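You operate a simulated robot arm through the tools that you are given. There is no shell and no other tool. Be economical: measure what you need, move in short steps, check, and stop when the job is done.

You run a simulated two-armed robot. Do the job below in one go: nothing can be reset, and whatever is moved stays where it is left.

## Task
On the side table, fold the grey cloth in half, so that its two long edges meet.

It is judged by the outcome, as a careful person would: the job done as asked, and still so three seconds after it is handed in. It fails if anything else is knocked over, pushed out of place, dropped, spilled or broken. Flat cloth is picked up by pressing the open fingertips on it (5 to 10 N) and closing them slowly along it; thin cloth reads only 2 to 8 mm in the jaws.

## Robot
Two 7-joint arms with two-finger parallel grippers on one trunk, on a base that drives. Base frame: it is fixed to the floor where the robot stands at the start and does not move with it; the origin is under the middle of the robot, x ahead of it, y to its left, z up; the surface under the hand at the start is at about z = 800. Lengths are in mm, angles in degrees, forces in N, time in s.
The left shoulder is at the start at [70, 163, 1045], the right one opposite. With the tool pointing down near the work surface each hand reaches from about 380 to 880 mm from the robot's upright axis, wherever it stands, measured 20 degrees to its own side. Places, roughly: side table [600, -100, 800]. Payload 3.43 kg a hand.
The TCP of each hand is the grasp point between the finger pads, 34 mm short of the fingertips. In the tool frame z runs along the fingers and y along their closing line. Largest opening 128 mm; finger width 24, thickness 12; the body of the gripper, 48 by 130 mm, starts 96 mm behind the TCP.
Orientation is that of the tool frame in the base frame, as a unit quaternion [x, y, z, w]. With the fingers straight down and closing along the base's y, the tool's x points along the base's -x, its y along +y and its z along -z.

## Interface
- The arms move only by the tool nudge_tool. It takes "left_plan", "right_plan" or both (then of equal length, played together; a hand with none holds still); each is text: rows parted by semicolons, each of 7 numbers parted by spaces: the shift along the tool's x, y, z in units of 500 mm (1.0 is 500 mm), then the turn, a rotation vector about the tool's x, y, z in units of 120 degrees (1.0 is 120 degrees), then the gripper command, from -1 (shut) to 1 (fully open), values between in proportion. In form: x y z ax ay az grip; .... A call has 1 to 8 rows; each row is the pose to reach, as a shift and turn from the pose commanded when the call began, along the tool's axes at that moment. A call with a number of a shift or a turn outside -1 to 1 is refused whole. Each row takes 0.2 s and may step no farther than 50 mm and 8.6 degrees from the row before; otherwise, or with a gripper value out of range, the whole call is refused. Where a pose cannot be reached the arm comes as near as it can. A force on the tool above 40 N (or 10 N above the force at the start of the call, whichever is more), or a blocked arm, ends the call early, and 0.2 s more pass. Each finger travels about 153 mm/s and halts on what it meets, pressing with about 22 N; the grip force reading is that of the motor and also rises with nothing between the fingers. The clock runs only during rows and for 0.2 s after the last one: add rows that repeat a pose to give the fingers time. The reply holds the time, the measured pose of the TCP, the force on the tool along the base axes, the opening and the grip force, in the units named above and with some noise, with the torque about the TCP (base axes, N m) and any sound that the robot's microphone picked up.
- Cameras (640 x 400 px; columns grow to the right, rows downward): "scene" is now at [130.9, -21.7, 1264.3]; the picture's right is [-0.26, -0.97, 0.00], its down [-0.62, 0.16, -0.77] and it looks along [0.74, -0.20, -0.64] (base axes); focal length 273 px, centre (320, 200). "left" rides on the left gripper at [76, 11, -160] in its tool frame; the picture's right is [-0.15, 0.99, 0.00], its down [-0.88, -0.13, -0.46] and it looks along [-0.45, -0.07, 0.89] (tool axes); focal length 234 px, centre (320, 200). "right" rides on the right gripper at [76, -11, -160] in its tool frame; the picture's right is [0.15, 0.99, 0.00], its down [-0.88, 0.13, -0.46] and it looks along [-0.45, 0.07, 0.89] (tool axes); focal length 234 px, centre (320, 200). There is no depth. A picture from a camera that has moved, and an enlarged one, comes with that camera's place and axes in the base frame and with its lens.
- capture(camera): a new picture of that camera. No time passes.
- slide_trunk(by): slides the trunk up (or, below 0, down) by that many mm; the arms and the scene camera ride with it, the base frame stays. It gives what a move gives, with no picture.
- base_move(legs): drives the robot by 1 to 6 legs, each [ahead, left, turn to the left] in mm, mm and degrees, along the robot's own axes; the way and the turn of a leg run together, so that a leg with both is an arc; at most 1500 mm and 180 degrees a leg. The arms and the cameras ride along, it lands a little off, and it stops where it bumps. It gives what a move gives.
- aim_head(pan, tilt): turns the head with the scene camera to pan (to the left, within 86 degrees either way) and tilt (down, from -29 to 69), counted from straight ahead of the robot. It gives what a move gives.
- zoom(camera, box): a new picture of the part [left, top, right, bottom] of that camera's present view, enlarged. No time passes.
- finish_job(): hands the job in; it is judged then, once.

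Go step by step. Nothing tells you exact positions but the pictures and the camera data: compare them with the known pose of the tool, close in by small moves and look again before you grip or let go. The budget is 120 turns and 88 pictures, counting those below and the enlarged ones. Unless the task says otherwise, let go and move clear before handing in, and close with one line.

The tools are called after "Call:" by a JSON object that holds its "method" and its "body". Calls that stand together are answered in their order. nudge_tool: Moves the arms, as the interface text tells. Its arguments: {"type":"object","properties":{"left_plan":{"type":"string"},"right_plan":{"type":"string"}},"required":[]} The other tools are called the same way: slide_trunk (by) slides the trunk up or down; base_move (legs) drives the base; aim_head (pan, tilt) turns the head that bears the scene camera; capture (camera) takes a picture; zoom (camera, box) takes an enlarged picture of a part of a camera's view; finish_job () hands the job in.

At the start:

```text
time: 0.0
left_tool_pos: [672.5, 264.4, 992.9]
left_tool_rot: [0.0, 1.0, 0.0, 0.0]
left_ft_force: [-0.4, 0.2, -1.0]
left_torque: [-0.01, -0.02, -0.01]
left_grip_width: 128.0
left_finger_force: 0.0
right_tool_pos: [643.2, -323.9, 1043.0]
right_tool_rot: [0.0, 1.0, 0.0, 0.0]
right_ft_force: [-0.4, 0.7, 0.7]
right_torque: [-0.03, 0.02, 0.01]
right_grip_width: 127.8
right_finger_force: 0.0
trunk travel left (down, up): [-525.0, 415.0]
robot x, y, heading: [0.2, -1.7, -0.0]
head pan, tilt: [-14.9, 39.8]
```

scene: 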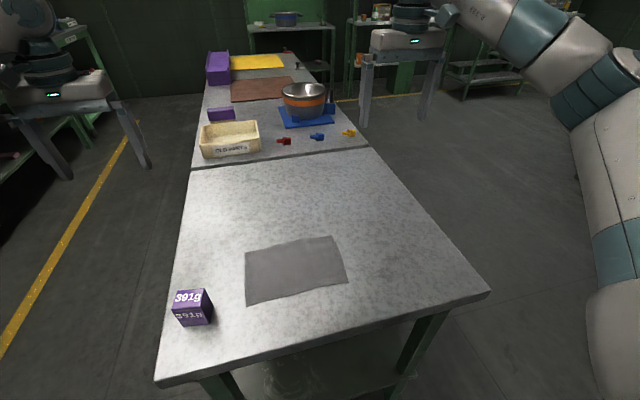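
right: 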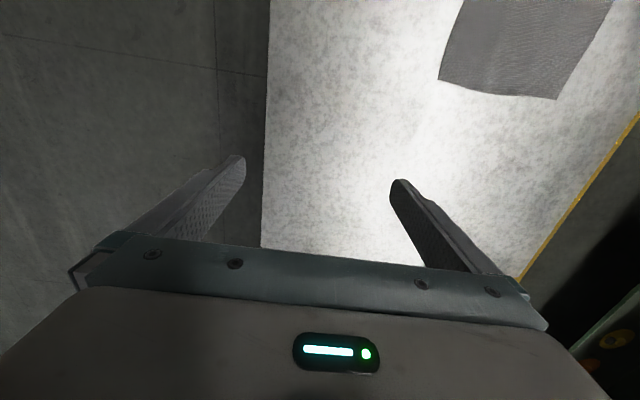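
left: 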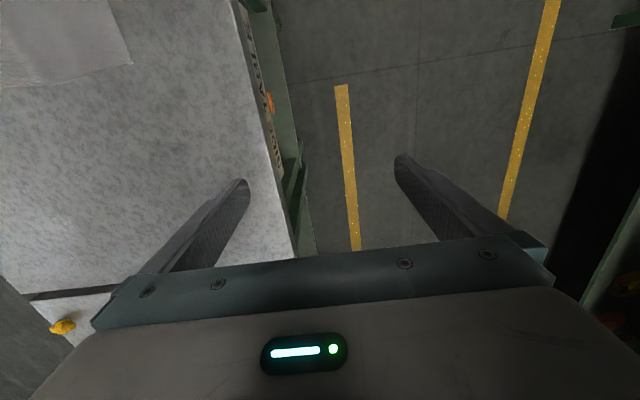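

I see the grey cloth flat on the table, at about x 412–537 and y −158–37, with its long edges along y. A purple cube stands near (418, 126). I'll back the base off a little to centre on the cloth, and look down at it.

Call:
{"method": "base_move", "body": {"legs": [[-100, 0, 0], [0, -60, 0]]}}

Call:
{"method": "aim_head", "body": {"pan": 0, "tilt": 45}}

Call:
{"method": "capture", "body": {"camera": "scene"}}

```text
time: 1.7
left_tool_pos: [568.6, 206.3, 992.8]
left_tool_rot: [0.0, 1.0, 0.0, 0.0]
left_ft_force: [0.1, -0.6, 0.4]
left_torque: [0.03, -0.02, 0.02]
left_grip_width: 128.0
left_finger_force: 0.1
right_tool_pos: [542.1, -382.2, 1043.8]
right_tool_rot: [-0.001, 1.0, 0.0, 0.001]
right_ft_force: [0.4, 0.2, -0.2]
right_torque: [-0.01, 0.0, 0.01]
right_grip_width: 127.8
right_finger_force: 0.0
trunk travel left (down, up): [-525.0, 415.0]
robot x, y, heading: [-102.8, -55.4, 0.0]
head pan, tilt: [-14.9, 39.8]
```

```text
time: 2.5
left_tool_pos: [569.5, 206.4, 992.1]
left_tool_rot: [-0.001, 1.0, 0.0, 0.0]
left_ft_force: [0.0, 0.5, -1.0]
left_torque: [-0.01, -0.03, 0.01]
left_grip_width: 128.2
left_finger_force: 0.0
right_tool_pos: [542.2, -381.7, 1044.5]
right_tool_rot: [-0.001, 1.0, 0.0, 0.0]
right_ft_force: [0.1, -0.3, -0.2]
right_torque: [-0.04, -0.02, 0.01]
right_grip_width: 128.0
right_finger_force: 0.1
trunk travel left (down, up): [-525.0, 415.0]
robot x, y, heading: [-100.6, -57.3, -0.2]
head pan, tilt: [0.0, 45.0]
```

```text
84 pictures are left
camera scene: at [28.0, -57.7, 1256.8], right [0.0, -1.0, 0.0], down [-0.71, 0.0, -0.71], along [0.71, 0.0, -0.71], focal length 273 px, centre (320, 200)
```

scene: 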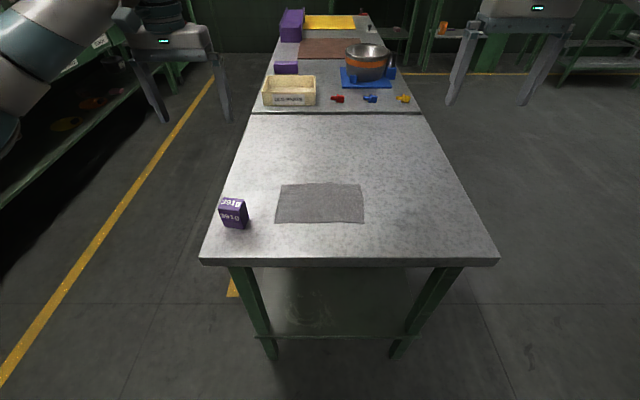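

Call:
{"method": "zoom", "body": {"camera": "scene", "box": [200, 150, 400, 275]}}

```text
3.20 times, centred on (300, 212) of scene
camera zoom: at [28.0, -57.7, 1256.8], right [0.0, -1.0, 0.0], down [-0.71, 0.0, -0.71], along [0.71, 0.0, -0.71], focal length 872 px, centre (384, 160)
```

zoom: 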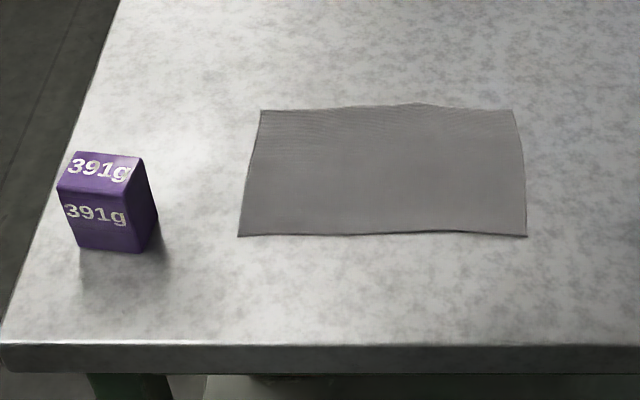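

The cloth's near edge is at x≈411 with corners at y≈41 and y≈−154; the far edge is at x≈540. I'll turn both hands 90° so they close along x, and bring them over the near corners while staying high.

Call:
{"method": "nudge_tool", "body": {"left_plan": "0.0375 -0.025 0 0 0 0.068 0; 0.075 -0.05 0 0 0 0.136 -0.2; 0.1125 -0.075 0 0 0 0.204 -0.375; 0.15 -0.1 0 0 0 0.272 -0.375; 0.1875 -0.125 0 0 0 0.34 -0.375; 0.225 -0.15 0 0 0 0.408 -0.375; 0.2625 -0.175 0 0 0 0.476 -0.375; 0.3 -0.2 0 0 0 0.544 -0.375", "right_plan": "0.0305 0.0375 0.0125 0 0 -0.068 0; 0.061 0.075 0.025 0 0 -0.136 -0.2; 0.0915 0.1125 0.0375 0 0 -0.204 -0.375; 0.122 0.15 0.05 0 0 -0.272 -0.375; 0.1525 0.1875 0.0625 0 0 -0.34 -0.375; 0.183 0.225 0.075 0 0 -0.408 -0.375; 0.2135 0.2625 0.0875 0 0 -0.476 -0.375; 0.244 0.3 0.1 0 0 -0.544 -0.375"}}

Call:
{"method": "nudge_tool", "body": {"left_plan": "0 0 0 0 0 0.068 -0.375; 0 0 0 0 0 0.136 -0.375; 0 0 0 0 0 0.206 -0.375; 0 0 0 0 0 0.206 -0.375", "right_plan": "0 0 0 0 0 -0.068 -0.375; 0 0 0 0 0 -0.136 -0.375; 0 0 0 0 0 -0.206 -0.375; 0 0 0 0 0 -0.206 -0.375"}}

Call:
{"method": "capture", "body": {"camera": "scene"}}

Call:
{"method": "capture", "body": {"camera": "left"}}

Call:
{"method": "capture", "body": {"camera": "right"}}

```text
time: 4.3
left_tool_pos: [419.3, 109.0, 992.3]
left_tool_rot: [0.539, 0.842, 0.0, 0.0]
left_ft_force: [-0.7, 0.1, 0.8]
left_torque: [-0.01, 0.0, 0.0]
left_grip_width: 39.8
left_finger_force: 0.0
right_tool_pos: [421.0, -230.8, 991.9]
right_tool_rot: [-0.54, 0.842, 0.0, 0.0]
right_ft_force: [0.2, -0.4, -0.1]
right_torque: [0.01, 0.02, 0.02]
right_grip_width: 39.9
right_finger_force: 0.1
trunk travel left (down, up): [-525.0, 415.0]
robot x, y, heading: [-103.9, -57.1, 0.3]
head pan, tilt: [0.0, 45.0]
```

```text
time: 5.3
left_tool_pos: [419.1, 107.6, 991.9]
left_tool_rot: [0.707, 0.707, 0.0, 0.0]
left_ft_force: [0.5, 0.2, -0.4]
left_torque: [0.02, 0.0, -0.01]
left_grip_width: 40.0
left_finger_force: 0.0
right_tool_pos: [342.5, -189.1, 987.6]
right_tool_rot: [0.707, -0.707, 0.001, 0.0]
right_ft_force: [-0.3, 0.3, 0.7]
right_torque: [-0.01, -0.01, 0.03]
right_grip_width: 39.6
right_finger_force: 0.1
right hand out of reach, approached as far as the arm can: row 1, 2, 3, 4
trunk travel left (down, up): [-525.0, 415.0]
robot x, y, heading: [-102.9, -57.3, -0.1]
head pan, tilt: [0.0, 45.0]
```

```text
82 pictures are left
camera scene: at [27.9, -58.2, 1256.8], right [0.0, -1.0, 0.0], down [-0.71, 0.0, -0.71], along [0.71, 0.0, -0.71], focal length 273 px, centre (320, 200)
```

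scene: 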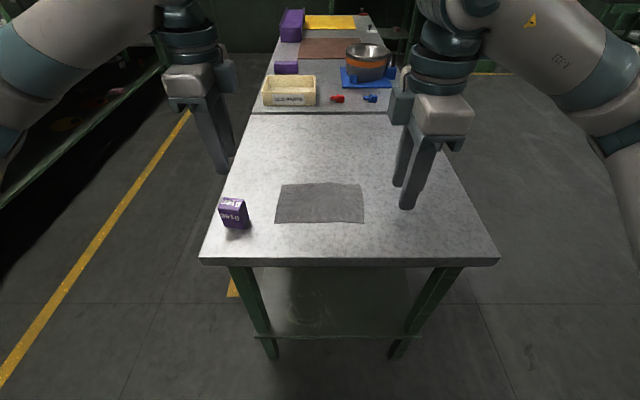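

```text
81 pictures are left
camera left: at [430.4, 181.5, 1153.3], right [0.99, -0.15, 0.0], down [-0.13, -0.88, 0.46], along [-0.07, -0.45, -0.89], focal length 234 px, centre (320, 200)
```

left: 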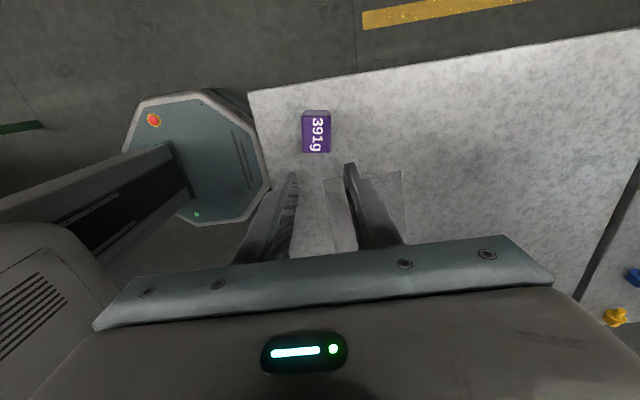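

```text
80 pictures are left
camera right: at [354.7, -264.0, 1146.7], right [-0.99, -0.15, 0.0], down [-0.13, 0.88, 0.46], along [-0.07, 0.45, -0.89], focal length 234 px, centre (320, 200)
```

right: 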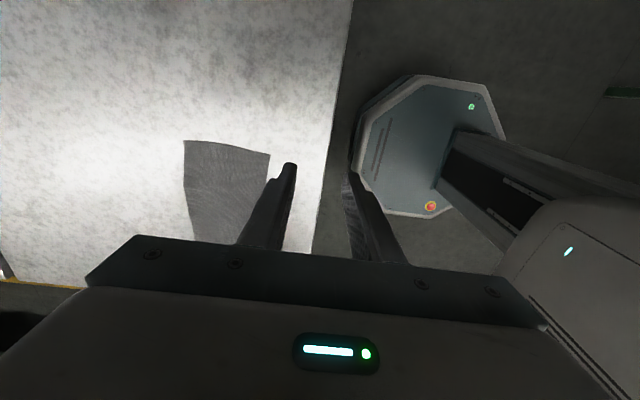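

The left hand is turned as wanted, but the right hand couldn't reach its last rows, probably because it's cramped close in. I'll back up a bit more and retry the right hand.

Call:
{"method": "base_move", "body": {"legs": [[-80, 0, 0]]}}

Call:
{"method": "nudge_tool", "body": {"right_plan": "0 0 0 0 0 0 -0.375; 0 0 0 0 0 0 -0.375"}}

```text
time: 6.3
left_tool_pos: [337.6, 107.7, 993.8]
left_tool_rot: [0.707, 0.708, 0.0, 0.0]
left_ft_force: [-0.7, 0.0, 0.5]
left_torque: [0.01, -0.06, 0.03]
left_grip_width: 39.8
left_finger_force: 0.0
right_tool_pos: [263.1, -188.1, 987.6]
right_tool_rot: [-0.707, 0.708, -0.001, 0.001]
right_ft_force: [-0.5, 0.2, -0.2]
right_torque: [0.02, -0.04, 0.01]
right_grip_width: 39.9
right_finger_force: 0.0
trunk travel left (down, up): [-525.0, 415.0]
robot x, y, heading: [-187.4, -56.8, 0.1]
head pan, tilt: [0.0, 45.0]
```

```text
time: 7.0
left_tool_pos: [338.3, 107.4, 993.1]
left_tool_rot: [0.707, 0.708, 0.0, 0.0]
left_ft_force: [0.0, 0.1, -0.3]
left_torque: [0.01, -0.02, -0.02]
left_grip_width: 39.8
left_finger_force: 0.1
right_tool_pos: [262.0, -188.9, 987.5]
right_tool_rot: [-0.707, 0.708, -0.001, 0.0]
right_ft_force: [0.1, 0.3, 0.4]
right_torque: [0.0, 0.01, -0.02]
right_grip_width: 39.7
right_finger_force: 0.1
trunk travel left (down, up): [-525.0, 415.0]
robot x, y, heading: [-181.5, -57.5, 0.3]
head pan, tilt: [0.0, 45.0]
```

The right hand now holds its turn at (262, −189). I'll bring both hands over the near corners at z≈950.

Call:
{"method": "nudge_tool", "body": {"left_plan": "-0.039 0.041 0.02 0 0 0 -0.375; -0.078 0.082 0.04 0 0 0 -0.375; -0.117 0.123 0.06 0 0 0 -0.375; -0.156 0.164 0.08 0 0 0 -0.375; -0.156 0.164 0.08 0 0 0 -0.375", "right_plan": "0.005 -0.079 0.02 0 0 0 -0.375; -0.01 -0.158 0.04 0 0 0 -0.375; -0.04 -0.237 0.06 0 0 0 -0.375; -0.078 -0.316 0.08 0 0 0 -0.375; -0.078 -0.316 0.08 0 0 0 -0.375"}}

Call:
{"method": "capture", "body": {"camera": "scene"}}

```text
time: 8.2
left_tool_pos: [421.9, 30.7, 951.2]
left_tool_rot: [0.706, 0.708, 0.0, 0.001]
left_ft_force: [-0.5, 0.6, -0.6]
left_torque: [0.01, -0.02, -0.02]
left_grip_width: 40.3
left_finger_force: 0.1
right_tool_pos: [287.9, -131.8, 955.7]
right_tool_rot: [-0.706, 0.708, -0.002, 0.0]
right_ft_force: [-0.2, 0.7, -0.4]
right_torque: [-0.01, 0.0, 0.01]
right_grip_width: 40.1
right_finger_force: 0.0
right hand out of reach, approached as far as the arm can: row 1, 2, 3, 4, 5
trunk travel left (down, up): [-525.0, 415.0]
robot x, y, heading: [-180.5, -58.6, -0.0]
head pan, tilt: [0.0, 45.0]
```

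```text
79 pictures are left
camera scene: at [-53.4, -57.3, 1256.8], right [0.0, -1.0, 0.0], down [-0.71, 0.0, -0.71], along [0.71, 0.0, -0.71], focal length 273 px, centre (320, 200)
```

scene: 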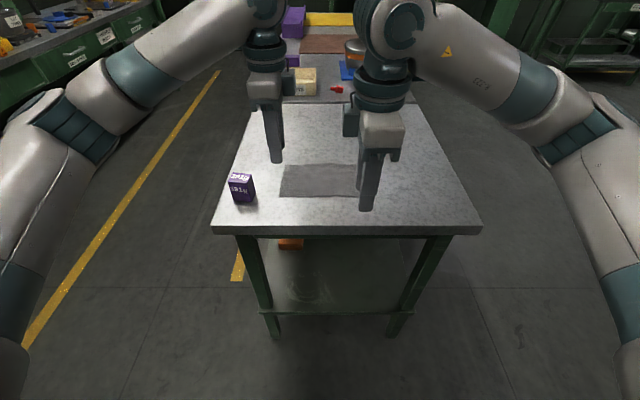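

The right hand can't reach with the camera turned outward, so the wrist must be at its limit. I'll turn the right hand the other way, through neutral to +90°, where it still closes along x.

Call:
{"method": "nudge_tool", "body": {"right_plan": "0 0 0 0 0 0.068 -0.375; 0 0 0 0 0 0.136 -0.375; 0 0 0 0 0 0.204 -0.375; 0 0 0 0 0 0.272 -0.375; 0 0 0 0 0 0.34 -0.375; 0 0 0 0 0 0.408 -0.375; 0 0 0 0 0 0.476 -0.375; 0 0 0 0 0 0.544 -0.375"}}

Call:
{"method": "nudge_tool", "body": {"right_plan": "0 0 0 0 0 0.068 -0.375; 0 0 0 0 0 0.136 -0.375; 0 0 0 0 0 0.204 -0.375; 0 0 0 0 0 0.272 -0.375; 0 0 0 0 0 0.34 -0.375; 0 0 0 0 0 0.408 -0.375; 0 0 0 0 0 0.476 -0.375; 0 0 0 0 0 0.544 -0.375"}}

Call:
{"method": "nudge_tool", "body": {"right_plan": "0 0 0 0 0 0.068 -0.375; 0 0 0 0 0 0.136 -0.375; 0 0 0 0 0 0.204 -0.375; 0 0 0 0 0 0.272 -0.375; 0 0 0 0 0 0.34 -0.375; 0 0 0 0 0 0.412 -0.375; 0 0 0 0 0 0.412 -0.375"}}

Call:
{"method": "capture", "body": {"camera": "scene"}}

```text
time: 9.9
left_tool_pos: [422.4, 29.9, 952.2]
left_tool_rot: [0.707, 0.708, 0.0, 0.0]
left_ft_force: [-0.1, -0.3, 0.1]
left_torque: [0.0, 0.0, -0.04]
left_grip_width: 39.7
left_finger_force: 0.0
right_tool_pos: [289.8, -129.7, 955.4]
right_tool_rot: [-0.212, 0.977, 0.0, 0.001]
right_ft_force: [-0.5, 0.7, -0.1]
right_torque: [-0.01, -0.03, 0.01]
right_grip_width: 39.9
right_finger_force: 0.0
trunk travel left (down, up): [-525.0, 415.0]
robot x, y, heading: [-180.6, -60.3, 0.1]
head pan, tilt: [0.0, 45.0]
```

```text
time: 11.8
left_tool_pos: [422.6, 30.1, 951.4]
left_tool_rot: [0.707, 0.708, 0.0, -0.001]
left_ft_force: [0.6, 0.4, -1.0]
left_torque: [0.0, -0.02, -0.03]
left_grip_width: 40.0
left_finger_force: 0.1
right_tool_pos: [289.3, -128.5, 954.6]
right_tool_rot: [0.349, 0.937, 0.0, 0.001]
right_ft_force: [0.5, 0.4, 0.0]
right_torque: [0.0, -0.01, 0.01]
right_grip_width: 40.0
right_finger_force: 0.2
trunk travel left (down, up): [-525.0, 415.0]
robot x, y, heading: [-186.2, -57.1, 0.1]
head pan, tilt: [0.0, 45.0]
```

```text
time: 13.3
left_tool_pos: [422.3, 29.8, 952.0]
left_tool_rot: [0.706, 0.708, 0.0, 0.0]
left_ft_force: [-0.4, 0.2, -1.0]
left_torque: [0.02, -0.03, 0.0]
left_grip_width: 39.8
left_finger_force: 0.0
right_tool_pos: [288.7, -128.2, 956.2]
right_tool_rot: [0.708, 0.706, 0.0, 0.001]
right_ft_force: [-0.3, 0.3, -0.2]
right_torque: [-0.03, -0.02, 0.01]
right_grip_width: 39.9
right_finger_force: 0.0
trunk travel left (down, up): [-525.0, 415.0]
robot x, y, heading: [-183.6, -58.0, 0.4]
head pan, tilt: [0.0, 45.0]
```

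```text
78 pictures are left
camera scene: at [-53.0, -58.0, 1256.8], right [0.0, -1.0, 0.0], down [-0.71, 0.0, -0.71], along [0.71, 0.0, -0.71], focal length 273 px, centre (320, 200)
```

scene: 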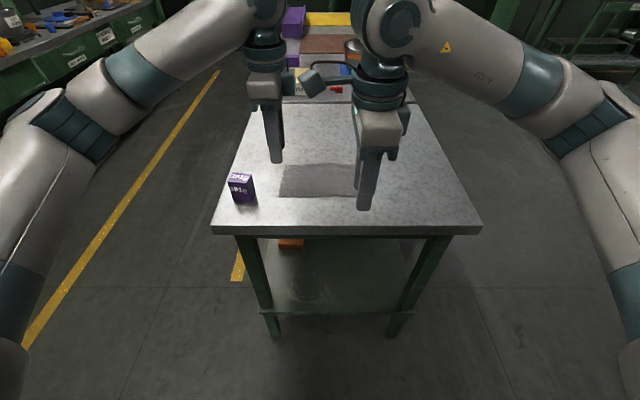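

That turn works: both tools now have x along +y and y along +x, leaving about 40 mm between the right camera pod and the left wrist. I'll move the right hand over the near-right corner.

Call:
{"method": "nudge_tool", "body": {"right_plan": "-0.034 0.066 0 0 0 0 -0.375; -0.034 0.132 0 0 0 0 -0.375; -0.034 0.198 0 0 0 0 -0.375; -0.034 0.263 0 0 0 0 -0.375; -0.034 0.263 0 0 0 0 -0.375"}}

Call:
{"method": "capture", "body": {"camera": "scene"}}

Call:
{"method": "capture", "body": {"camera": "right"}}

Call:
{"method": "capture", "body": {"camera": "left"}}

```text
time: 14.6
left_tool_pos: [422.6, 30.4, 952.8]
left_tool_rot: [0.706, 0.708, 0.0, 0.0]
left_ft_force: [0.0, 0.4, 0.7]
left_torque: [0.01, -0.03, 0.0]
left_grip_width: 39.9
left_finger_force: 0.2
right_tool_pos: [420.7, -148.4, 953.7]
right_tool_rot: [0.708, 0.706, 0.001, 0.002]
right_ft_force: [0.3, -1.0, -0.2]
right_torque: [0.0, -0.04, 0.0]
right_grip_width: 39.9
right_finger_force: 0.1
trunk travel left (down, up): [-525.0, 415.0]
robot x, y, heading: [-182.6, -53.8, 0.0]
head pan, tilt: [0.0, 45.0]
```

```text
77 pictures are left
camera scene: at [-53.5, -58.1, 1256.8], right [0.0, -1.0, 0.0], down [-0.71, 0.0, -0.71], along [0.71, 0.0, -0.71], focal length 273 px, centre (320, 200)
```

scene: 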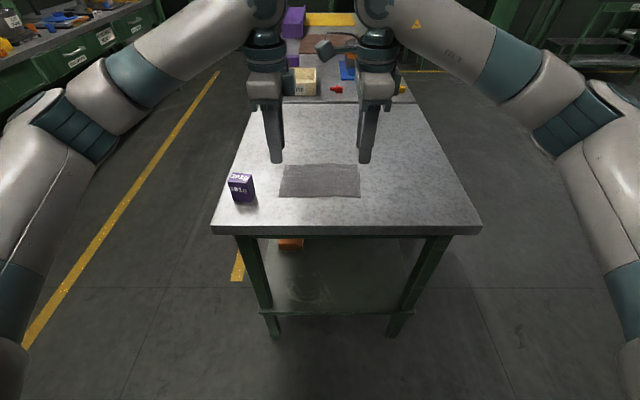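

```text
76 pictures are left
camera right: at [410.5, -70.4, 1112.1], right [0.99, 0.15, 0.0], down [0.13, -0.88, 0.46], along [0.07, -0.45, -0.89], focal length 234 px, centre (320, 200)
```

right: 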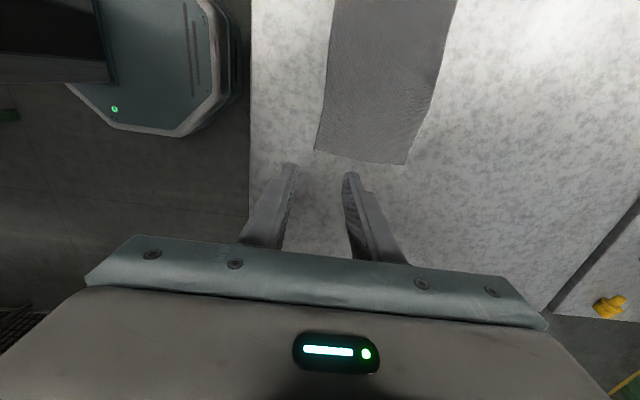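

```text
75 pictures are left
camera left: at [432.3, 104.5, 1112.7], right [0.99, -0.14, 0.0], down [-0.13, -0.88, 0.46], along [-0.07, -0.45, -0.89], focal length 234 px, centre (320, 200)
```

left: 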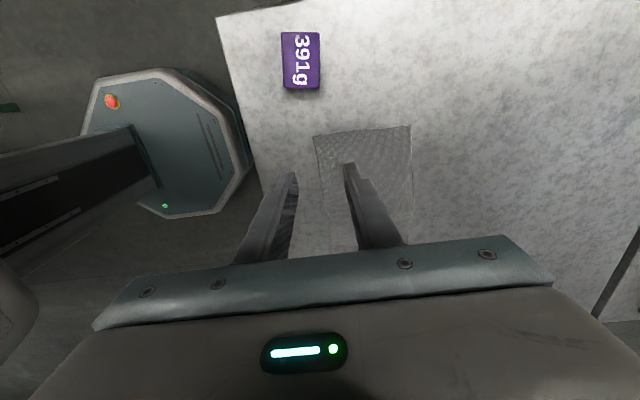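

The cloth corners come out the same from the hand cameras: near edge at x≈412–416, y from −154 to 41. I'll fine-align in y and descend to just above the table.

Call:
{"method": "nudge_tool", "body": {"left_plan": "-0.006 0 0.06 0 0 0 -0.375; -0.006 0 0.12 0 0 0 -0.375; -0.006 0 0.17 0 0 0 -0.375; -0.006 0 0.204 0 0 0 -0.375; -0.006 0 0.218 0 0 0 -0.375; -0.006 0 0.218 0 0 0 -0.375", "right_plan": "0.016 0.003 0.06 0 0 0 -0.375; 0.016 0.003 0.12 0 0 0 -0.375; 0.016 0.003 0.17 0 0 0 -0.375; 0.016 0.003 0.206 0 0 0 -0.375; 0.016 0.003 0.22 0 0 0 -0.375; 0.016 0.003 0.22 0 0 0 -0.375"}}

Call:
{"method": "zoom", "body": {"camera": "scene", "box": [220, 120, 420, 245]}}

Call:
{"method": "zoom", "body": {"camera": "left", "box": [220, 80, 460, 230]}}

Call:
{"method": "zoom", "body": {"camera": "right", "box": [220, 80, 460, 230]}}

```text
time: 15.9
left_tool_pos: [421.6, 25.9, 844.0]
left_tool_rot: [0.707, 0.707, 0.0, 0.0]
left_ft_force: [-0.2, 0.1, 0.2]
left_torque: [0.02, 0.02, 0.0]
left_grip_width: 39.9
left_finger_force: 0.0
right_tool_pos: [420.1, -136.8, 843.9]
right_tool_rot: [0.708, 0.706, 0.0, 0.0]
right_ft_force: [0.5, 0.1, -0.3]
right_torque: [-0.04, 0.03, -0.03]
right_grip_width: 40.0
right_finger_force: 0.0
trunk travel left (down, up): [-525.0, 415.0]
robot x, y, heading: [-181.9, -59.6, 0.2]
head pan, tilt: [0.0, 45.0]
```

```text
3.20 times, centred on (320, 182) of scene
camera zoom: at [-53.1, -58.0, 1256.8], right [0.0, -1.0, 0.0], down [-0.71, 0.0, -0.71], along [0.71, 0.0, -0.71], focal length 872 px, centre (320, 256)
```

zoom: 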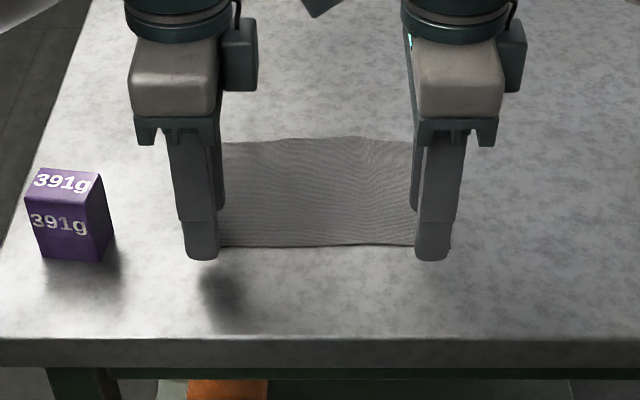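

```text
2.67 times, centred on (340, 155) of left
camera zoom: at [432.1, 101.4, 1004.5], right [0.99, -0.14, 0.0], down [-0.13, -0.88, 0.46], along [-0.07, -0.45, -0.89], focal length 624 px, centre (267, 320)
```

zoom: 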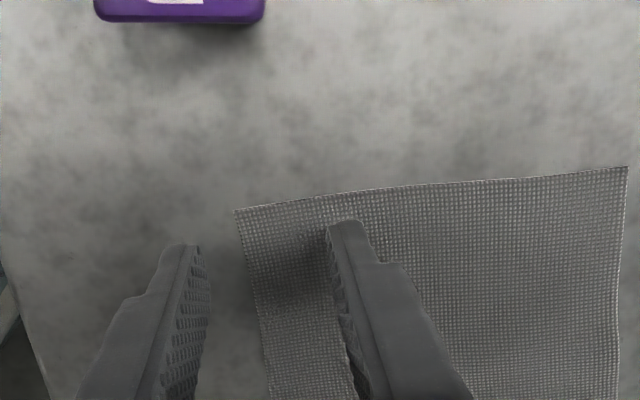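

```text
2.67 times, centred on (340, 155) of right
camera zoom: at [410.2, -60.7, 1004.1], right [0.99, 0.14, 0.0], down [0.13, -0.88, 0.46], along [0.07, -0.45, -0.89], focal length 624 px, centre (267, 320)
```

zoom: 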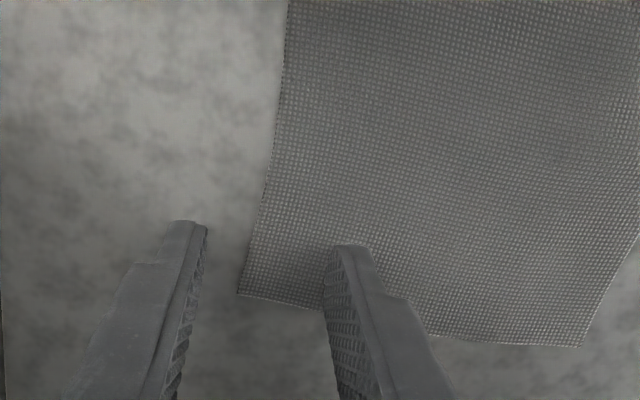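

Both hands straddle the near edge, with the outer finger just off the cloth and the inner one about 25 mm onto it. I'll descend the last centimetre gently.

Call:
{"method": "nudge_tool", "body": {"left_plan": "0 0 0.008 0 0 0 -0.375; 0 0 0.014 0 0 0 -0.375; 0 0 0.018 0 0 0 -0.375; 0 0 0.02 0 0 0 -0.375; 0 0 0.02 0 0 0 -0.375", "right_plan": "0 0 0.008 0 0 0 -0.375; 0 0 0.014 0 0 0 -0.375; 0 0 0.018 0 0 0 -0.375; 0 0 0.02 0 0 0 -0.375; 0 0 0.02 0 0 0 -0.375"}}

```text
time: 17.1
left_tool_pos: [419.9, 27.6, 835.4]
left_tool_rot: [0.706, 0.708, -0.001, 0.001]
left_ft_force: [1.1, 0.2, 7.1]
left_torque: [0.1, -0.19, 0.03]
left_grip_width: 40.2
left_finger_force: 1.1
right_tool_pos: [421.4, -138.5, 836.6]
right_tool_rot: [0.707, 0.707, 0.0, 0.001]
right_ft_force: [0.2, 0.0, -0.6]
right_torque: [0.0, 0.01, 0.02]
right_grip_width: 39.7
right_finger_force: 0.0
trunk travel left (down, up): [-525.0, 415.0]
robot x, y, heading: [-181.1, -59.1, -0.0]
head pan, tilt: [0.0, 45.0]
```

The left hand is pressing at 7 N and the right isn't touching yet, so I'll lower the right slightly.

Call:
{"method": "nudge_tool", "body": {"right_plan": "0 0 0.002 0 0 0 -0.375; 0 0 0.003 0 0 0 -0.375; 0 0 0.003 0 0 0 -0.375"}}

```text
time: 17.9
left_tool_pos: [420.1, 25.6, 835.1]
left_tool_rot: [0.706, 0.708, -0.001, 0.001]
left_ft_force: [1.5, 0.8, 7.2]
left_torque: [0.1, -0.27, -0.02]
left_grip_width: 41.1
left_finger_force: 1.0
right_tool_pos: [420.7, -137.2, 835.3]
right_tool_rot: [0.707, 0.707, 0.0, 0.001]
right_ft_force: [0.6, 0.2, 4.4]
right_torque: [-0.05, -0.11, -0.03]
right_grip_width: 39.9
right_finger_force: 0.1
trunk travel left (down, up): [-525.0, 415.0]
robot x, y, heading: [-183.0, -55.8, -0.0]
head pan, tilt: [0.0, 45.0]
```

Right is at 4.4 N. I'll press it a touch more and close both slowly to half.

Call:
{"method": "nudge_tool", "body": {"left_plan": "0 0 0 0 0 0 -0.41; 0 0 0 0 0 0 -0.45; 0 0 0 0 0 0 -0.49; 0 0 0 0 0 0 -0.53; 0 0 0 0 0 0 -0.57; 0 0 0 0 0 0 -0.61; 0 0 0 0 0 0 -0.65; 0 0 0 0 0 0 -0.69", "right_plan": "0 0 0.001 0 0 0 -0.41; 0 0 0.001 0 0 0 -0.45; 0 0 0.001 0 0 0 -0.49; 0 0 0.001 0 0 0 -0.53; 0 0 0.001 0 0 0 -0.57; 0 0 0.001 0 0 0 -0.61; 0 0 0.001 0 0 0 -0.65; 0 0 0.001 0 0 0 -0.69"}}

Call:
{"method": "zoom", "body": {"camera": "left", "box": [220, 80, 460, 230]}}

Call:
{"method": "zoom", "body": {"camera": "right", "box": [220, 80, 460, 230]}}

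```text
time: 19.8
left_tool_pos: [419.9, 26.3, 834.6]
left_tool_rot: [0.706, 0.708, 0.0, 0.0]
left_ft_force: [-1.5, -0.8, 4.8]
left_torque: [0.02, 0.01, -0.01]
left_grip_width: 19.4
left_finger_force: 0.1
right_tool_pos: [421.5, -137.7, 834.8]
right_tool_rot: [0.708, 0.707, 0.001, 0.001]
right_ft_force: [-1.7, 0.6, 10.5]
right_torque: [-0.08, -0.06, -0.04]
right_grip_width: 18.8
right_finger_force: 0.1
trunk travel left (down, up): [-525.0, 415.0]
robot x, y, heading: [-178.1, -58.7, 0.1]
head pan, tilt: [0.0, 45.0]
```

```text
2.67 times, centred on (340, 155) of left
camera zoom: at [429.7, 100.9, 995.9], right [0.99, -0.14, 0.0], down [-0.13, -0.88, 0.46], along [-0.07, -0.45, -0.89], focal length 624 px, centre (267, 320)
```

zoom: 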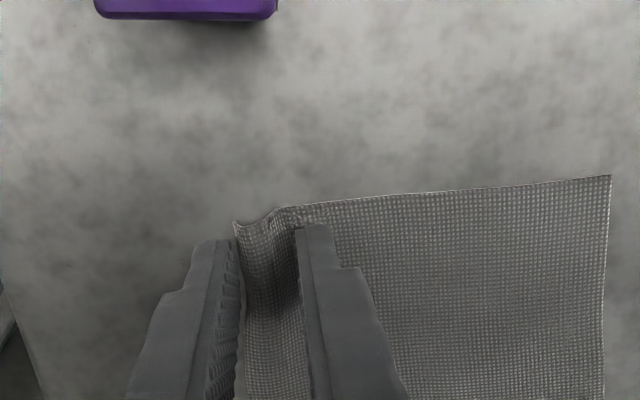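

```text
2.67 times, centred on (340, 155) of right
camera zoom: at [410.0, -61.0, 995.0], right [0.99, 0.15, 0.0], down [0.13, -0.88, 0.46], along [0.07, -0.45, -0.89], focal length 624 px, centre (267, 320)
```

zoom: 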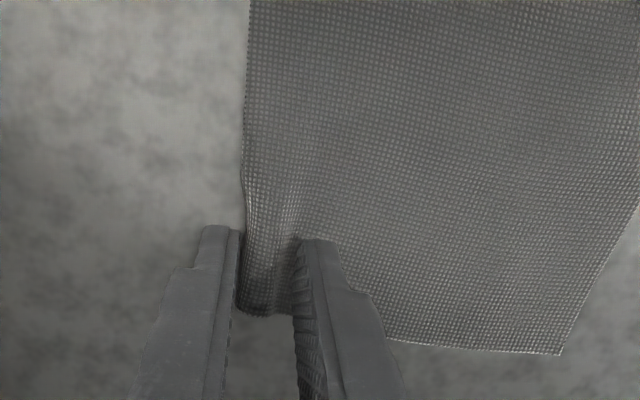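

Just as hoped, the edge is against the outer finger and buckling up between the jaws. I'll finish the close.

Call:
{"method": "nudge_tool", "body": {"left_plan": "0 0 0 0 0 0 -0.73; 0 0 0 0 0 0 -0.77; 0 0 0 0 0 0 -0.81; 0 0 0 0 0 0 -0.85; 0 0 0 0 0 0 -0.9; 0 0 0 0 0 0 -0.95; 0 0 0 0 0 0 -1; 0 0 0 0 0 0 -1", "right_plan": "0 0 0 0 0 0 -0.73; 0 0 0 0 0 0 -0.77; 0 0 0 0 0 0 -0.81; 0 0 0 0 0 0 -0.85; 0 0 0 0 0 0 -0.9; 0 0 0 0 0 0 -0.95; 0 0 0 0 0 0 -1; 0 0 0 0 0 0 -1"}}

Call:
{"method": "zoom", "body": {"camera": "left", "box": [220, 80, 460, 230]}}

Call:
{"method": "zoom", "body": {"camera": "right", "box": [220, 80, 460, 230]}}

```text
time: 21.6
left_tool_pos: [420.7, 26.5, 836.3]
left_tool_rot: [0.707, 0.708, 0.0, 0.0]
left_ft_force: [1.1, -0.4, 5.3]
left_torque: [0.04, -0.08, 0.0]
left_grip_width: 2.2
left_finger_force: 21.8
right_tool_pos: [422.3, -137.1, 835.7]
right_tool_rot: [0.708, 0.707, 0.001, 0.001]
right_ft_force: [3.7, 0.4, 13.6]
right_torque: [-0.14, -0.2, 0.0]
right_grip_width: 6.2
right_finger_force: 22.2
trunk travel left (down, up): [-525.0, 415.0]
robot x, y, heading: [-183.5, -58.5, 0.1]
head pan, tilt: [0.0, 45.0]
```

```text
2.67 times, centred on (340, 155) of left
camera zoom: at [430.3, 101.0, 995.9], right [0.99, -0.14, 0.0], down [-0.13, -0.88, 0.46], along [-0.07, -0.45, -0.89], focal length 624 px, centre (267, 320)
```

zoom: 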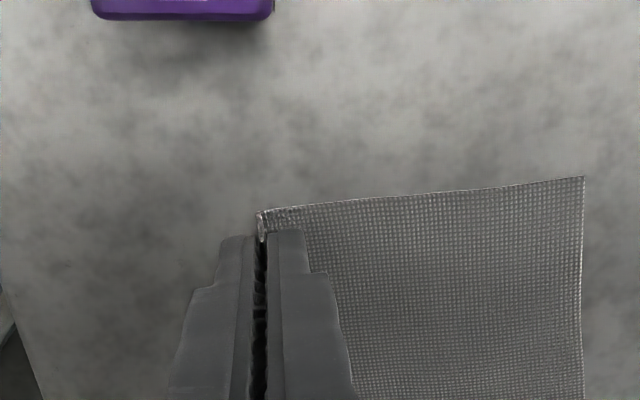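

```text
2.67 times, centred on (340, 155) of right
camera zoom: at [410.7, -61.0, 995.0], right [0.99, 0.14, 0.0], down [0.13, -0.88, 0.46], along [0.07, -0.45, -0.89], focal length 624 px, centre (267, 320)
```

zoom: 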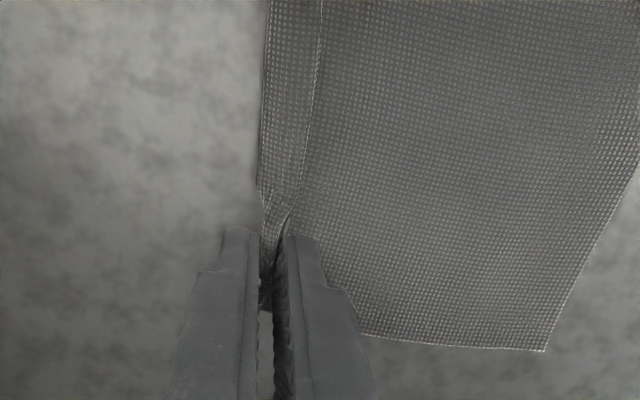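

Both hands grip (2.2 and 6.2 mm). I'll lift a little first and check that the edge comes up at both ends.

Call:
{"method": "nudge_tool", "body": {"left_plan": "0 0.004 -0.02 0 0 0 -1; 0 0.014 -0.04 0 0 0 -1; 0 0.026 -0.06 0 0 0 -1; 0 0.026 -0.06 0 0 0 -1", "right_plan": "0 0.004 -0.02 0 0 0 -1; 0 0.014 -0.04 0 0 0 -1; 0 0.026 -0.06 0 0 0 -1; 0 0.026 -0.06 0 0 0 -1"}}

Call:
{"method": "zoom", "body": {"camera": "scene", "box": [220, 120, 420, 245]}}

Call:
{"method": "capture", "body": {"camera": "right"}}

Call:
{"method": "capture", "body": {"camera": "left"}}

```text
time: 22.6
left_tool_pos: [433.0, 26.1, 863.7]
left_tool_rot: [0.707, 0.707, 0.0, 0.0]
left_ft_force: [0.4, 0.5, 0.3]
left_torque: [-0.01, -0.02, 0.01]
left_grip_width: 2.4
left_finger_force: 22.1
right_tool_pos: [435.2, -137.1, 864.9]
right_tool_rot: [0.707, 0.707, -0.001, 0.001]
right_ft_force: [-0.1, -0.2, -0.1]
right_torque: [0.01, 0.02, 0.02]
right_grip_width: 5.9
right_finger_force: 22.2
trunk travel left (down, up): [-525.0, 415.0]
robot x, y, heading: [-183.5, -59.1, -0.0]
head pan, tilt: [0.0, 45.0]
```

```text
3.20 times, centred on (320, 182) of scene
camera zoom: at [-53.0, -58.0, 1256.7], right [0.0, -1.0, 0.0], down [-0.71, 0.0, -0.71], along [0.71, 0.0, -0.71], focal length 872 px, centre (320, 256)
```

zoom: 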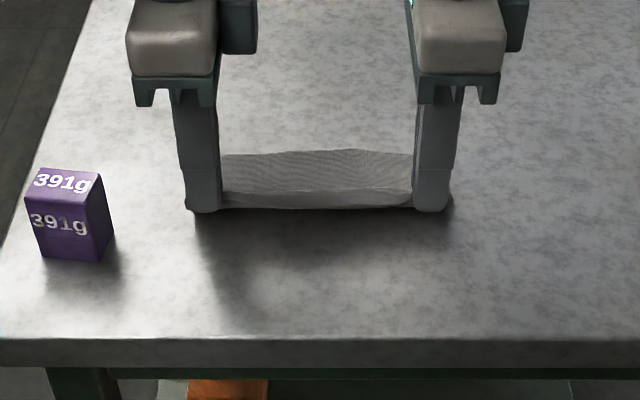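

```text
66 pictures are left
camera right: at [423.9, -60.6, 1024.3], right [0.99, 0.14, 0.0], down [0.13, -0.88, 0.46], along [0.07, -0.45, -0.89], focal length 234 px, centre (320, 200)
```

right: 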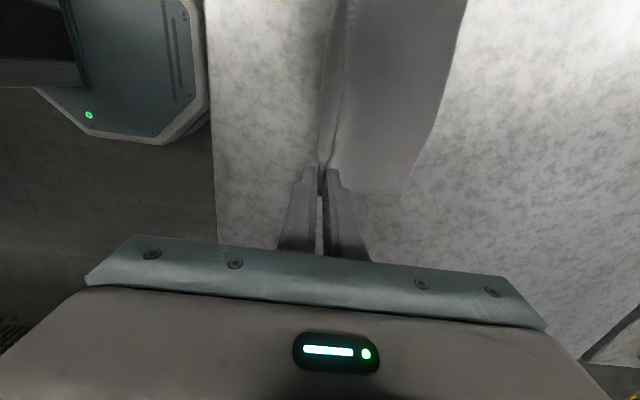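

```text
65 pictures are left
camera left: at [443.1, 101.3, 1024.3], right [0.99, -0.14, 0.0], down [-0.13, -0.88, 0.46], along [-0.07, -0.45, -0.89], focal length 234 px, centre (320, 200)
```

left: 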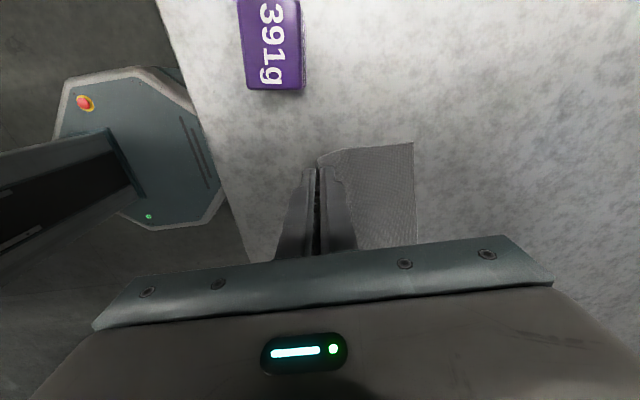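

The whole edge lifts. The far edge has crept to x≈524–528, and I want to see what's in the jaws before folding.

Call:
{"method": "zoom", "body": {"camera": "left", "box": [280, 120, 440, 220]}}

Call:
{"method": "zoom", "body": {"camera": "right", "box": [260, 100, 420, 200]}}

Call:
{"method": "zoom", "body": {"camera": "scene", "box": [270, 155, 370, 218]}}

```text
4.00 times, centred on (360, 170) of left
camera zoom: at [443.1, 101.3, 1024.3], right [0.99, -0.14, 0.0], down [-0.13, -0.88, 0.46], along [-0.07, -0.45, -0.89], focal length 937 px, centre (160, 320)
```

zoom: 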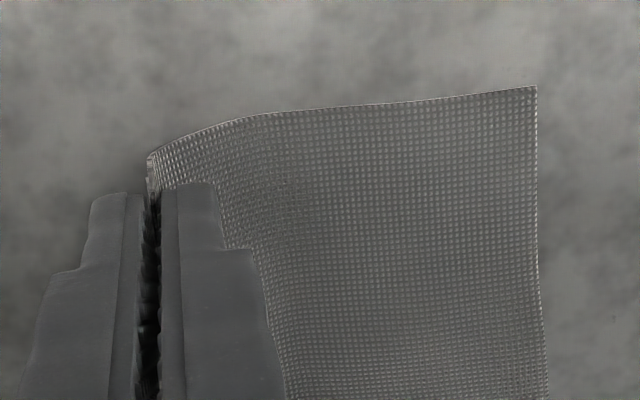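

```text
4.00 times, centred on (340, 150) of right
camera zoom: at [423.9, -60.6, 1024.3], right [0.99, 0.14, 0.0], down [0.13, -0.88, 0.46], along [0.07, -0.45, -0.89], focal length 937 px, centre (240, 400)
```

zoom: 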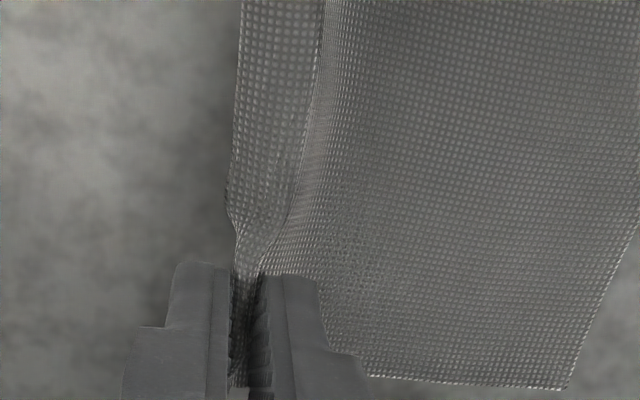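

```text
6.35 times, centred on (320, 186) of scene
camera zoom: at [-53.0, -58.0, 1256.7], right [0.0, -1.0, 0.0], down [-0.71, 0.0, -0.71], along [0.71, 0.0, -0.71], focal length 1731 px, centre (320, 286)
```

zoom: 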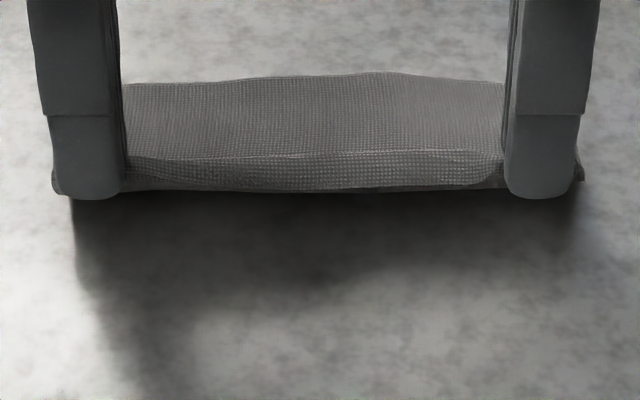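

The edge stands up in the jaws as a single layer, about 24 mm past the pinch, so it will fall outward when laid over. I'll swing both hands over the fold line at x≈462 towards a pinch at x≈500–504.

Call:
{"method": "nudge_tool", "body": {"left_plan": "0 0.013 -0.01 0 0 0 -1; 0 0.026 -0.018 0 0 0 -1; 0 0.053 -0.02 0 0 0 -1; 0 0.08 -0.016 0 0 0 -1; 0 0.104 -0.002 0 0 0 -1; 0 0.12 0.018 0 0 0 -1; 0 0.13 0.036 0 0 0 -1; 0 0.13 0.036 0 0 0 -1", "right_plan": "0 0.015 -0.01 0 0 0 -1; 0 0.03 -0.018 0 0 0 -1; 0 0.058 -0.02 0 0 0 -1; 0 0.086 -0.016 0 0 0 -1; 0 0.11 -0.002 0 0 0 -1; 0 0.126 0.018 0 0 0 -1; 0 0.136 0.036 0 0 0 -1; 0 0.136 0.036 0 0 0 -1"}}

Call:
{"method": "zoom", "body": {"camera": "scene", "box": [250, 120, 390, 207]}}

Call:
{"method": "capture", "body": {"camera": "left"}}

Call:
{"method": "capture", "body": {"camera": "right"}}

```text
time: 24.4
left_tool_pos: [499.2, 26.5, 845.6]
left_tool_rot: [0.706, 0.708, 0.0, 0.0]
left_ft_force: [0.0, -0.1, -0.1]
left_torque: [-0.03, -0.01, 0.0]
left_grip_width: 2.3
left_finger_force: 22.1
right_tool_pos: [500.9, -137.7, 848.1]
right_tool_rot: [0.707, 0.707, 0.0, 0.001]
right_ft_force: [0.1, 0.2, -0.5]
right_torque: [0.0, 0.02, -0.01]
right_grip_width: 6.2
right_finger_force: 21.8
trunk travel left (down, up): [-525.0, 415.0]
robot x, y, heading: [-182.0, -60.7, 0.1]
head pan, tilt: [0.0, 45.0]
```

```text
4.57 times, centred on (320, 164) of scene
camera zoom: at [-53.3, -57.9, 1256.8], right [0.0, -1.0, 0.0], down [-0.71, 0.0, -0.71], along [0.71, 0.0, -0.71], focal length 1246 px, centre (320, 367)
```

zoom: 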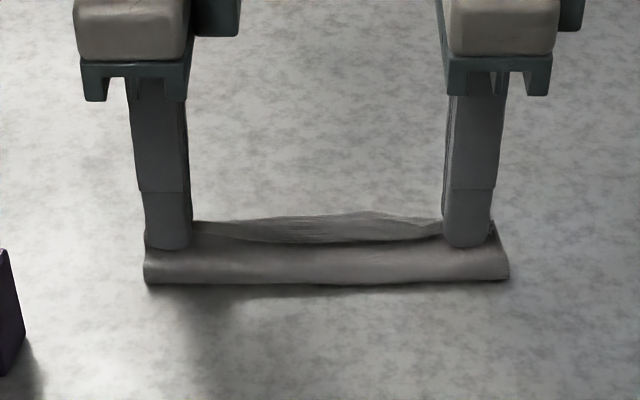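

```text
60 pictures are left
camera left: at [509.3, 101.3, 1006.1], right [0.99, -0.14, 0.0], down [-0.13, -0.88, 0.46], along [-0.07, -0.45, -0.89], focal length 234 px, centre (320, 200)
```

left: 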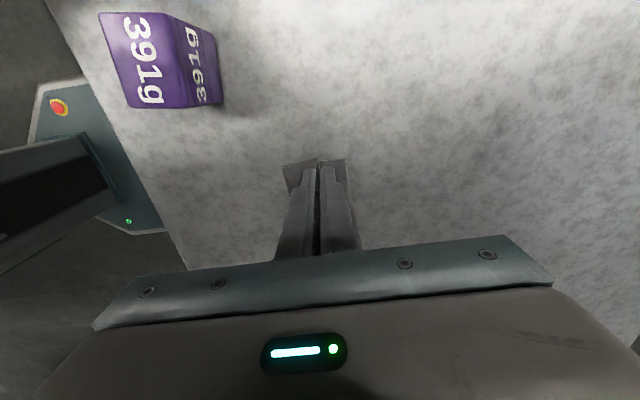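

```text
59 pictures are left
camera right: at [490.3, -61.5, 1007.4], right [0.99, 0.15, 0.0], down [0.13, -0.88, 0.46], along [0.07, -0.45, -0.89], focal length 234 px, centre (320, 200)
```

right: 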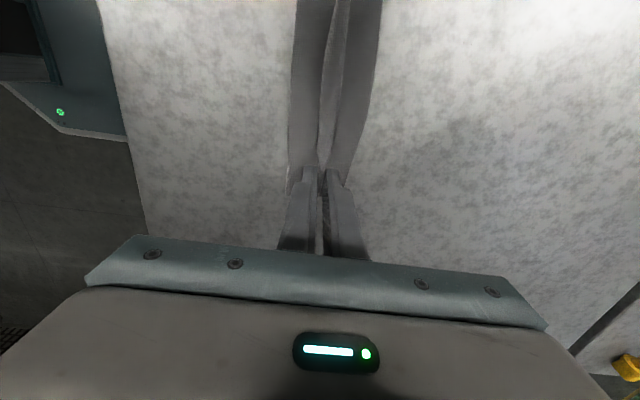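

Call:
{"method": "zoom", "body": {"camera": "right", "box": [260, 60, 420, 210]}}

Call:
{"method": "zoom", "body": {"camera": "left", "box": [260, 120, 400, 210]}}

```text
2.67 times, centred on (340, 135) of right
camera zoom: at [490.3, -61.5, 1007.4], right [0.99, 0.15, 0.0], down [0.13, -0.88, 0.46], along [0.07, -0.45, -0.89], focal length 624 px, centre (267, 373)
```

zoom: 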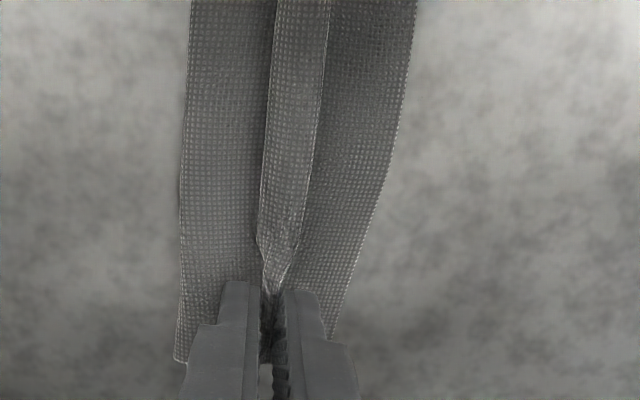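

```text
4.44 times, centred on (330, 165) of left
camera zoom: at [509.3, 101.3, 1006.1], right [0.99, -0.14, 0.0], down [-0.13, -0.88, 0.46], along [-0.07, -0.45, -0.89], focal length 1041 px, centre (276, 356)
```

zoom: 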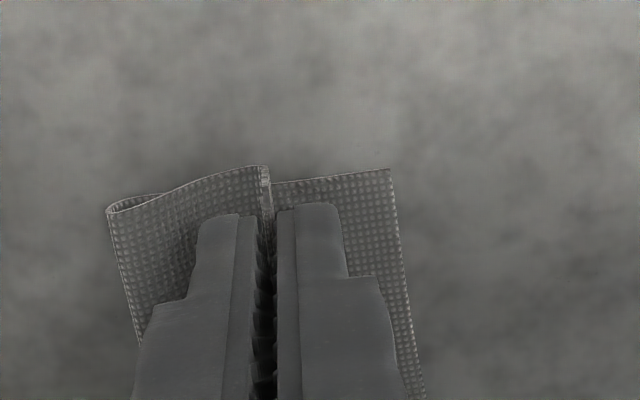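

The fold is forming well: crease at x≈463, far edge at x≈522, and the held edge strip is upright. I'll lower both hands until the pinch rests on the lower layer.

Call:
{"method": "nudge_tool", "body": {"left_plan": "0 -0.002 0.008 0 0 0 -1; 0 -0.004 0.014 0 0 0 -1; 0 -0.004 0.016 0 0 0 -1; 0 -0.004 0.016 0 0 0 -1", "right_plan": "0 0 0.01 0 0 0 -1; 0 0 0.016 0 0 0 -1; 0 0 0.02 0 0 0 -1; 0 0 0.02 0 0 0 -1"}}

Call:
{"method": "zoom", "body": {"camera": "right", "box": [260, 60, 420, 210]}}

Call:
{"method": "zoom", "body": {"camera": "left", "box": [260, 120, 400, 210]}}

```text
time: 25.4
left_tool_pos: [496.0, 27.1, 837.6]
left_tool_rot: [0.707, 0.708, 0.0, 0.0]
left_ft_force: [0.9, -0.9, 0.7]
left_torque: [-0.02, 0.02, -0.01]
left_grip_width: 2.4
left_finger_force: 22.3
right_tool_pos: [502.9, -138.9, 837.4]
right_tool_rot: [0.708, 0.707, 0.0, 0.0]
right_ft_force: [-0.8, 0.2, 2.1]
right_torque: [0.06, 0.05, -0.03]
right_grip_width: 6.0
right_finger_force: 22.2
trunk travel left (down, up): [-525.0, 415.0]
robot x, y, heading: [-183.8, -60.1, 0.1]
head pan, tilt: [0.0, 45.0]
```

```text
2.67 times, centred on (340, 135) of right
camera zoom: at [492.2, -61.7, 996.8], right [0.99, 0.15, 0.0], down [0.13, -0.88, 0.46], along [0.07, -0.45, -0.89], focal length 624 px, centre (267, 373)
```

zoom: 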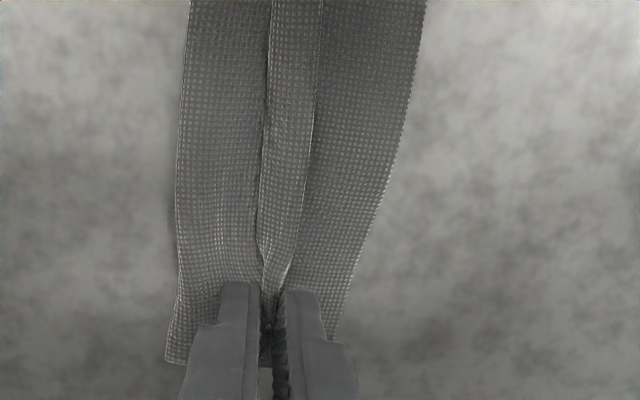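

```text
4.44 times, centred on (330, 165) of left
camera zoom: at [507.0, 101.1, 997.9], right [0.99, -0.14, 0.0], down [-0.13, -0.88, 0.46], along [-0.07, -0.45, -0.89], focal length 1041 px, centre (276, 356)
```

zoom: 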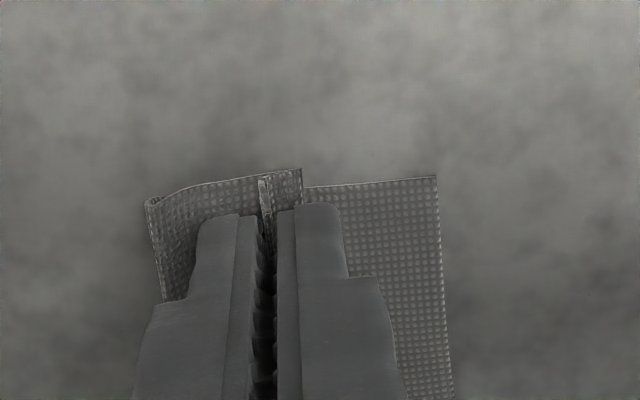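

The pinch rests on the lower layer at both ends. I'll open slowly, then rise clear to let the edge strip fall outward.

Call:
{"method": "nudge_tool", "body": {"left_plan": "0 0 0 0 0 0 -0.92; 0 0 0 0 0 0 -0.84; 0 0 0 0 0 0 -0.76; 0 0 0 0 0 0 -0.68; 0 0 0 0 0 0 -0.6; 0 0 0 0 0 0 -0.6", "right_plan": "0 0 0 0 0 0 -0.92; 0 0 0 0 0 0 -0.84; 0 0 0 0 0 0 -0.76; 0 0 0 0 0 0 -0.68; 0 0 0 0 0 0 -0.6; 0 0 0 0 0 0 -0.6"}}

Call:
{"method": "zoom", "body": {"camera": "right", "box": [260, 60, 420, 210]}}

Call:
{"method": "zoom", "body": {"camera": "left", "box": [240, 120, 400, 210]}}

```text
time: 26.8
left_tool_pos: [496.9, 26.5, 837.6]
left_tool_rot: [0.707, 0.707, 0.0, 0.0]
left_ft_force: [-0.5, 0.4, -0.3]
left_torque: [0.0, -0.02, -0.04]
left_grip_width: 25.6
left_finger_force: 0.0
right_tool_pos: [503.3, -138.9, 837.6]
right_tool_rot: [0.708, 0.706, 0.0, 0.0]
right_ft_force: [0.4, -0.7, 0.7]
right_torque: [-0.02, -0.01, 0.0]
right_grip_width: 25.4
right_finger_force: 0.0
trunk travel left (down, up): [-525.0, 415.0]
robot x, y, heading: [-181.5, -59.7, 0.1]
head pan, tilt: [0.0, 45.0]
```

```text
2.67 times, centred on (340, 135) of right
camera zoom: at [492.2, -61.7, 996.8], right [0.99, 0.15, 0.0], down [0.13, -0.88, 0.46], along [0.07, -0.45, -0.89], focal length 624 px, centre (267, 373)
```

zoom: 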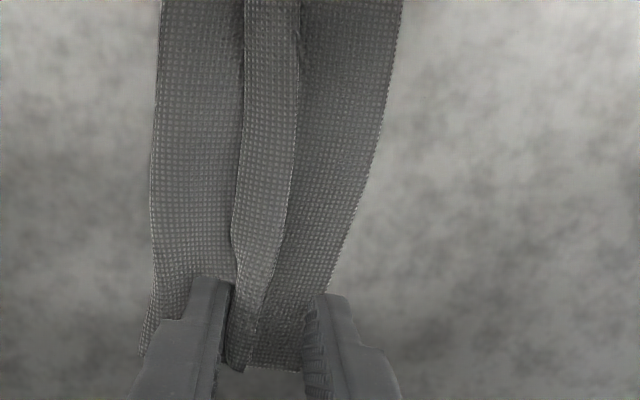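

```text
4.00 times, centred on (320, 165) of left
camera zoom: at [507.1, 101.2, 998.0], right [0.99, -0.14, 0.0], down [-0.13, -0.88, 0.46], along [-0.07, -0.45, -0.89], focal length 937 px, centre (320, 340)
```

zoom: 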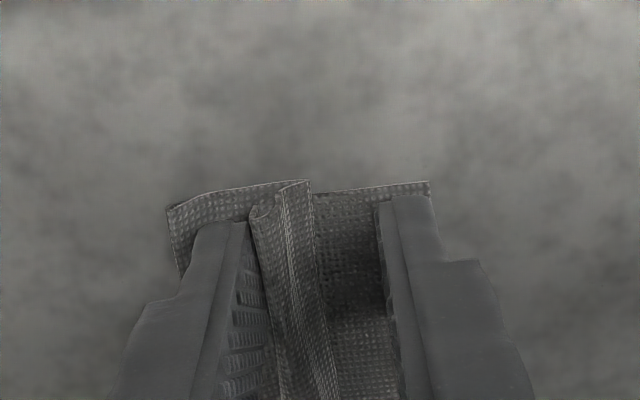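

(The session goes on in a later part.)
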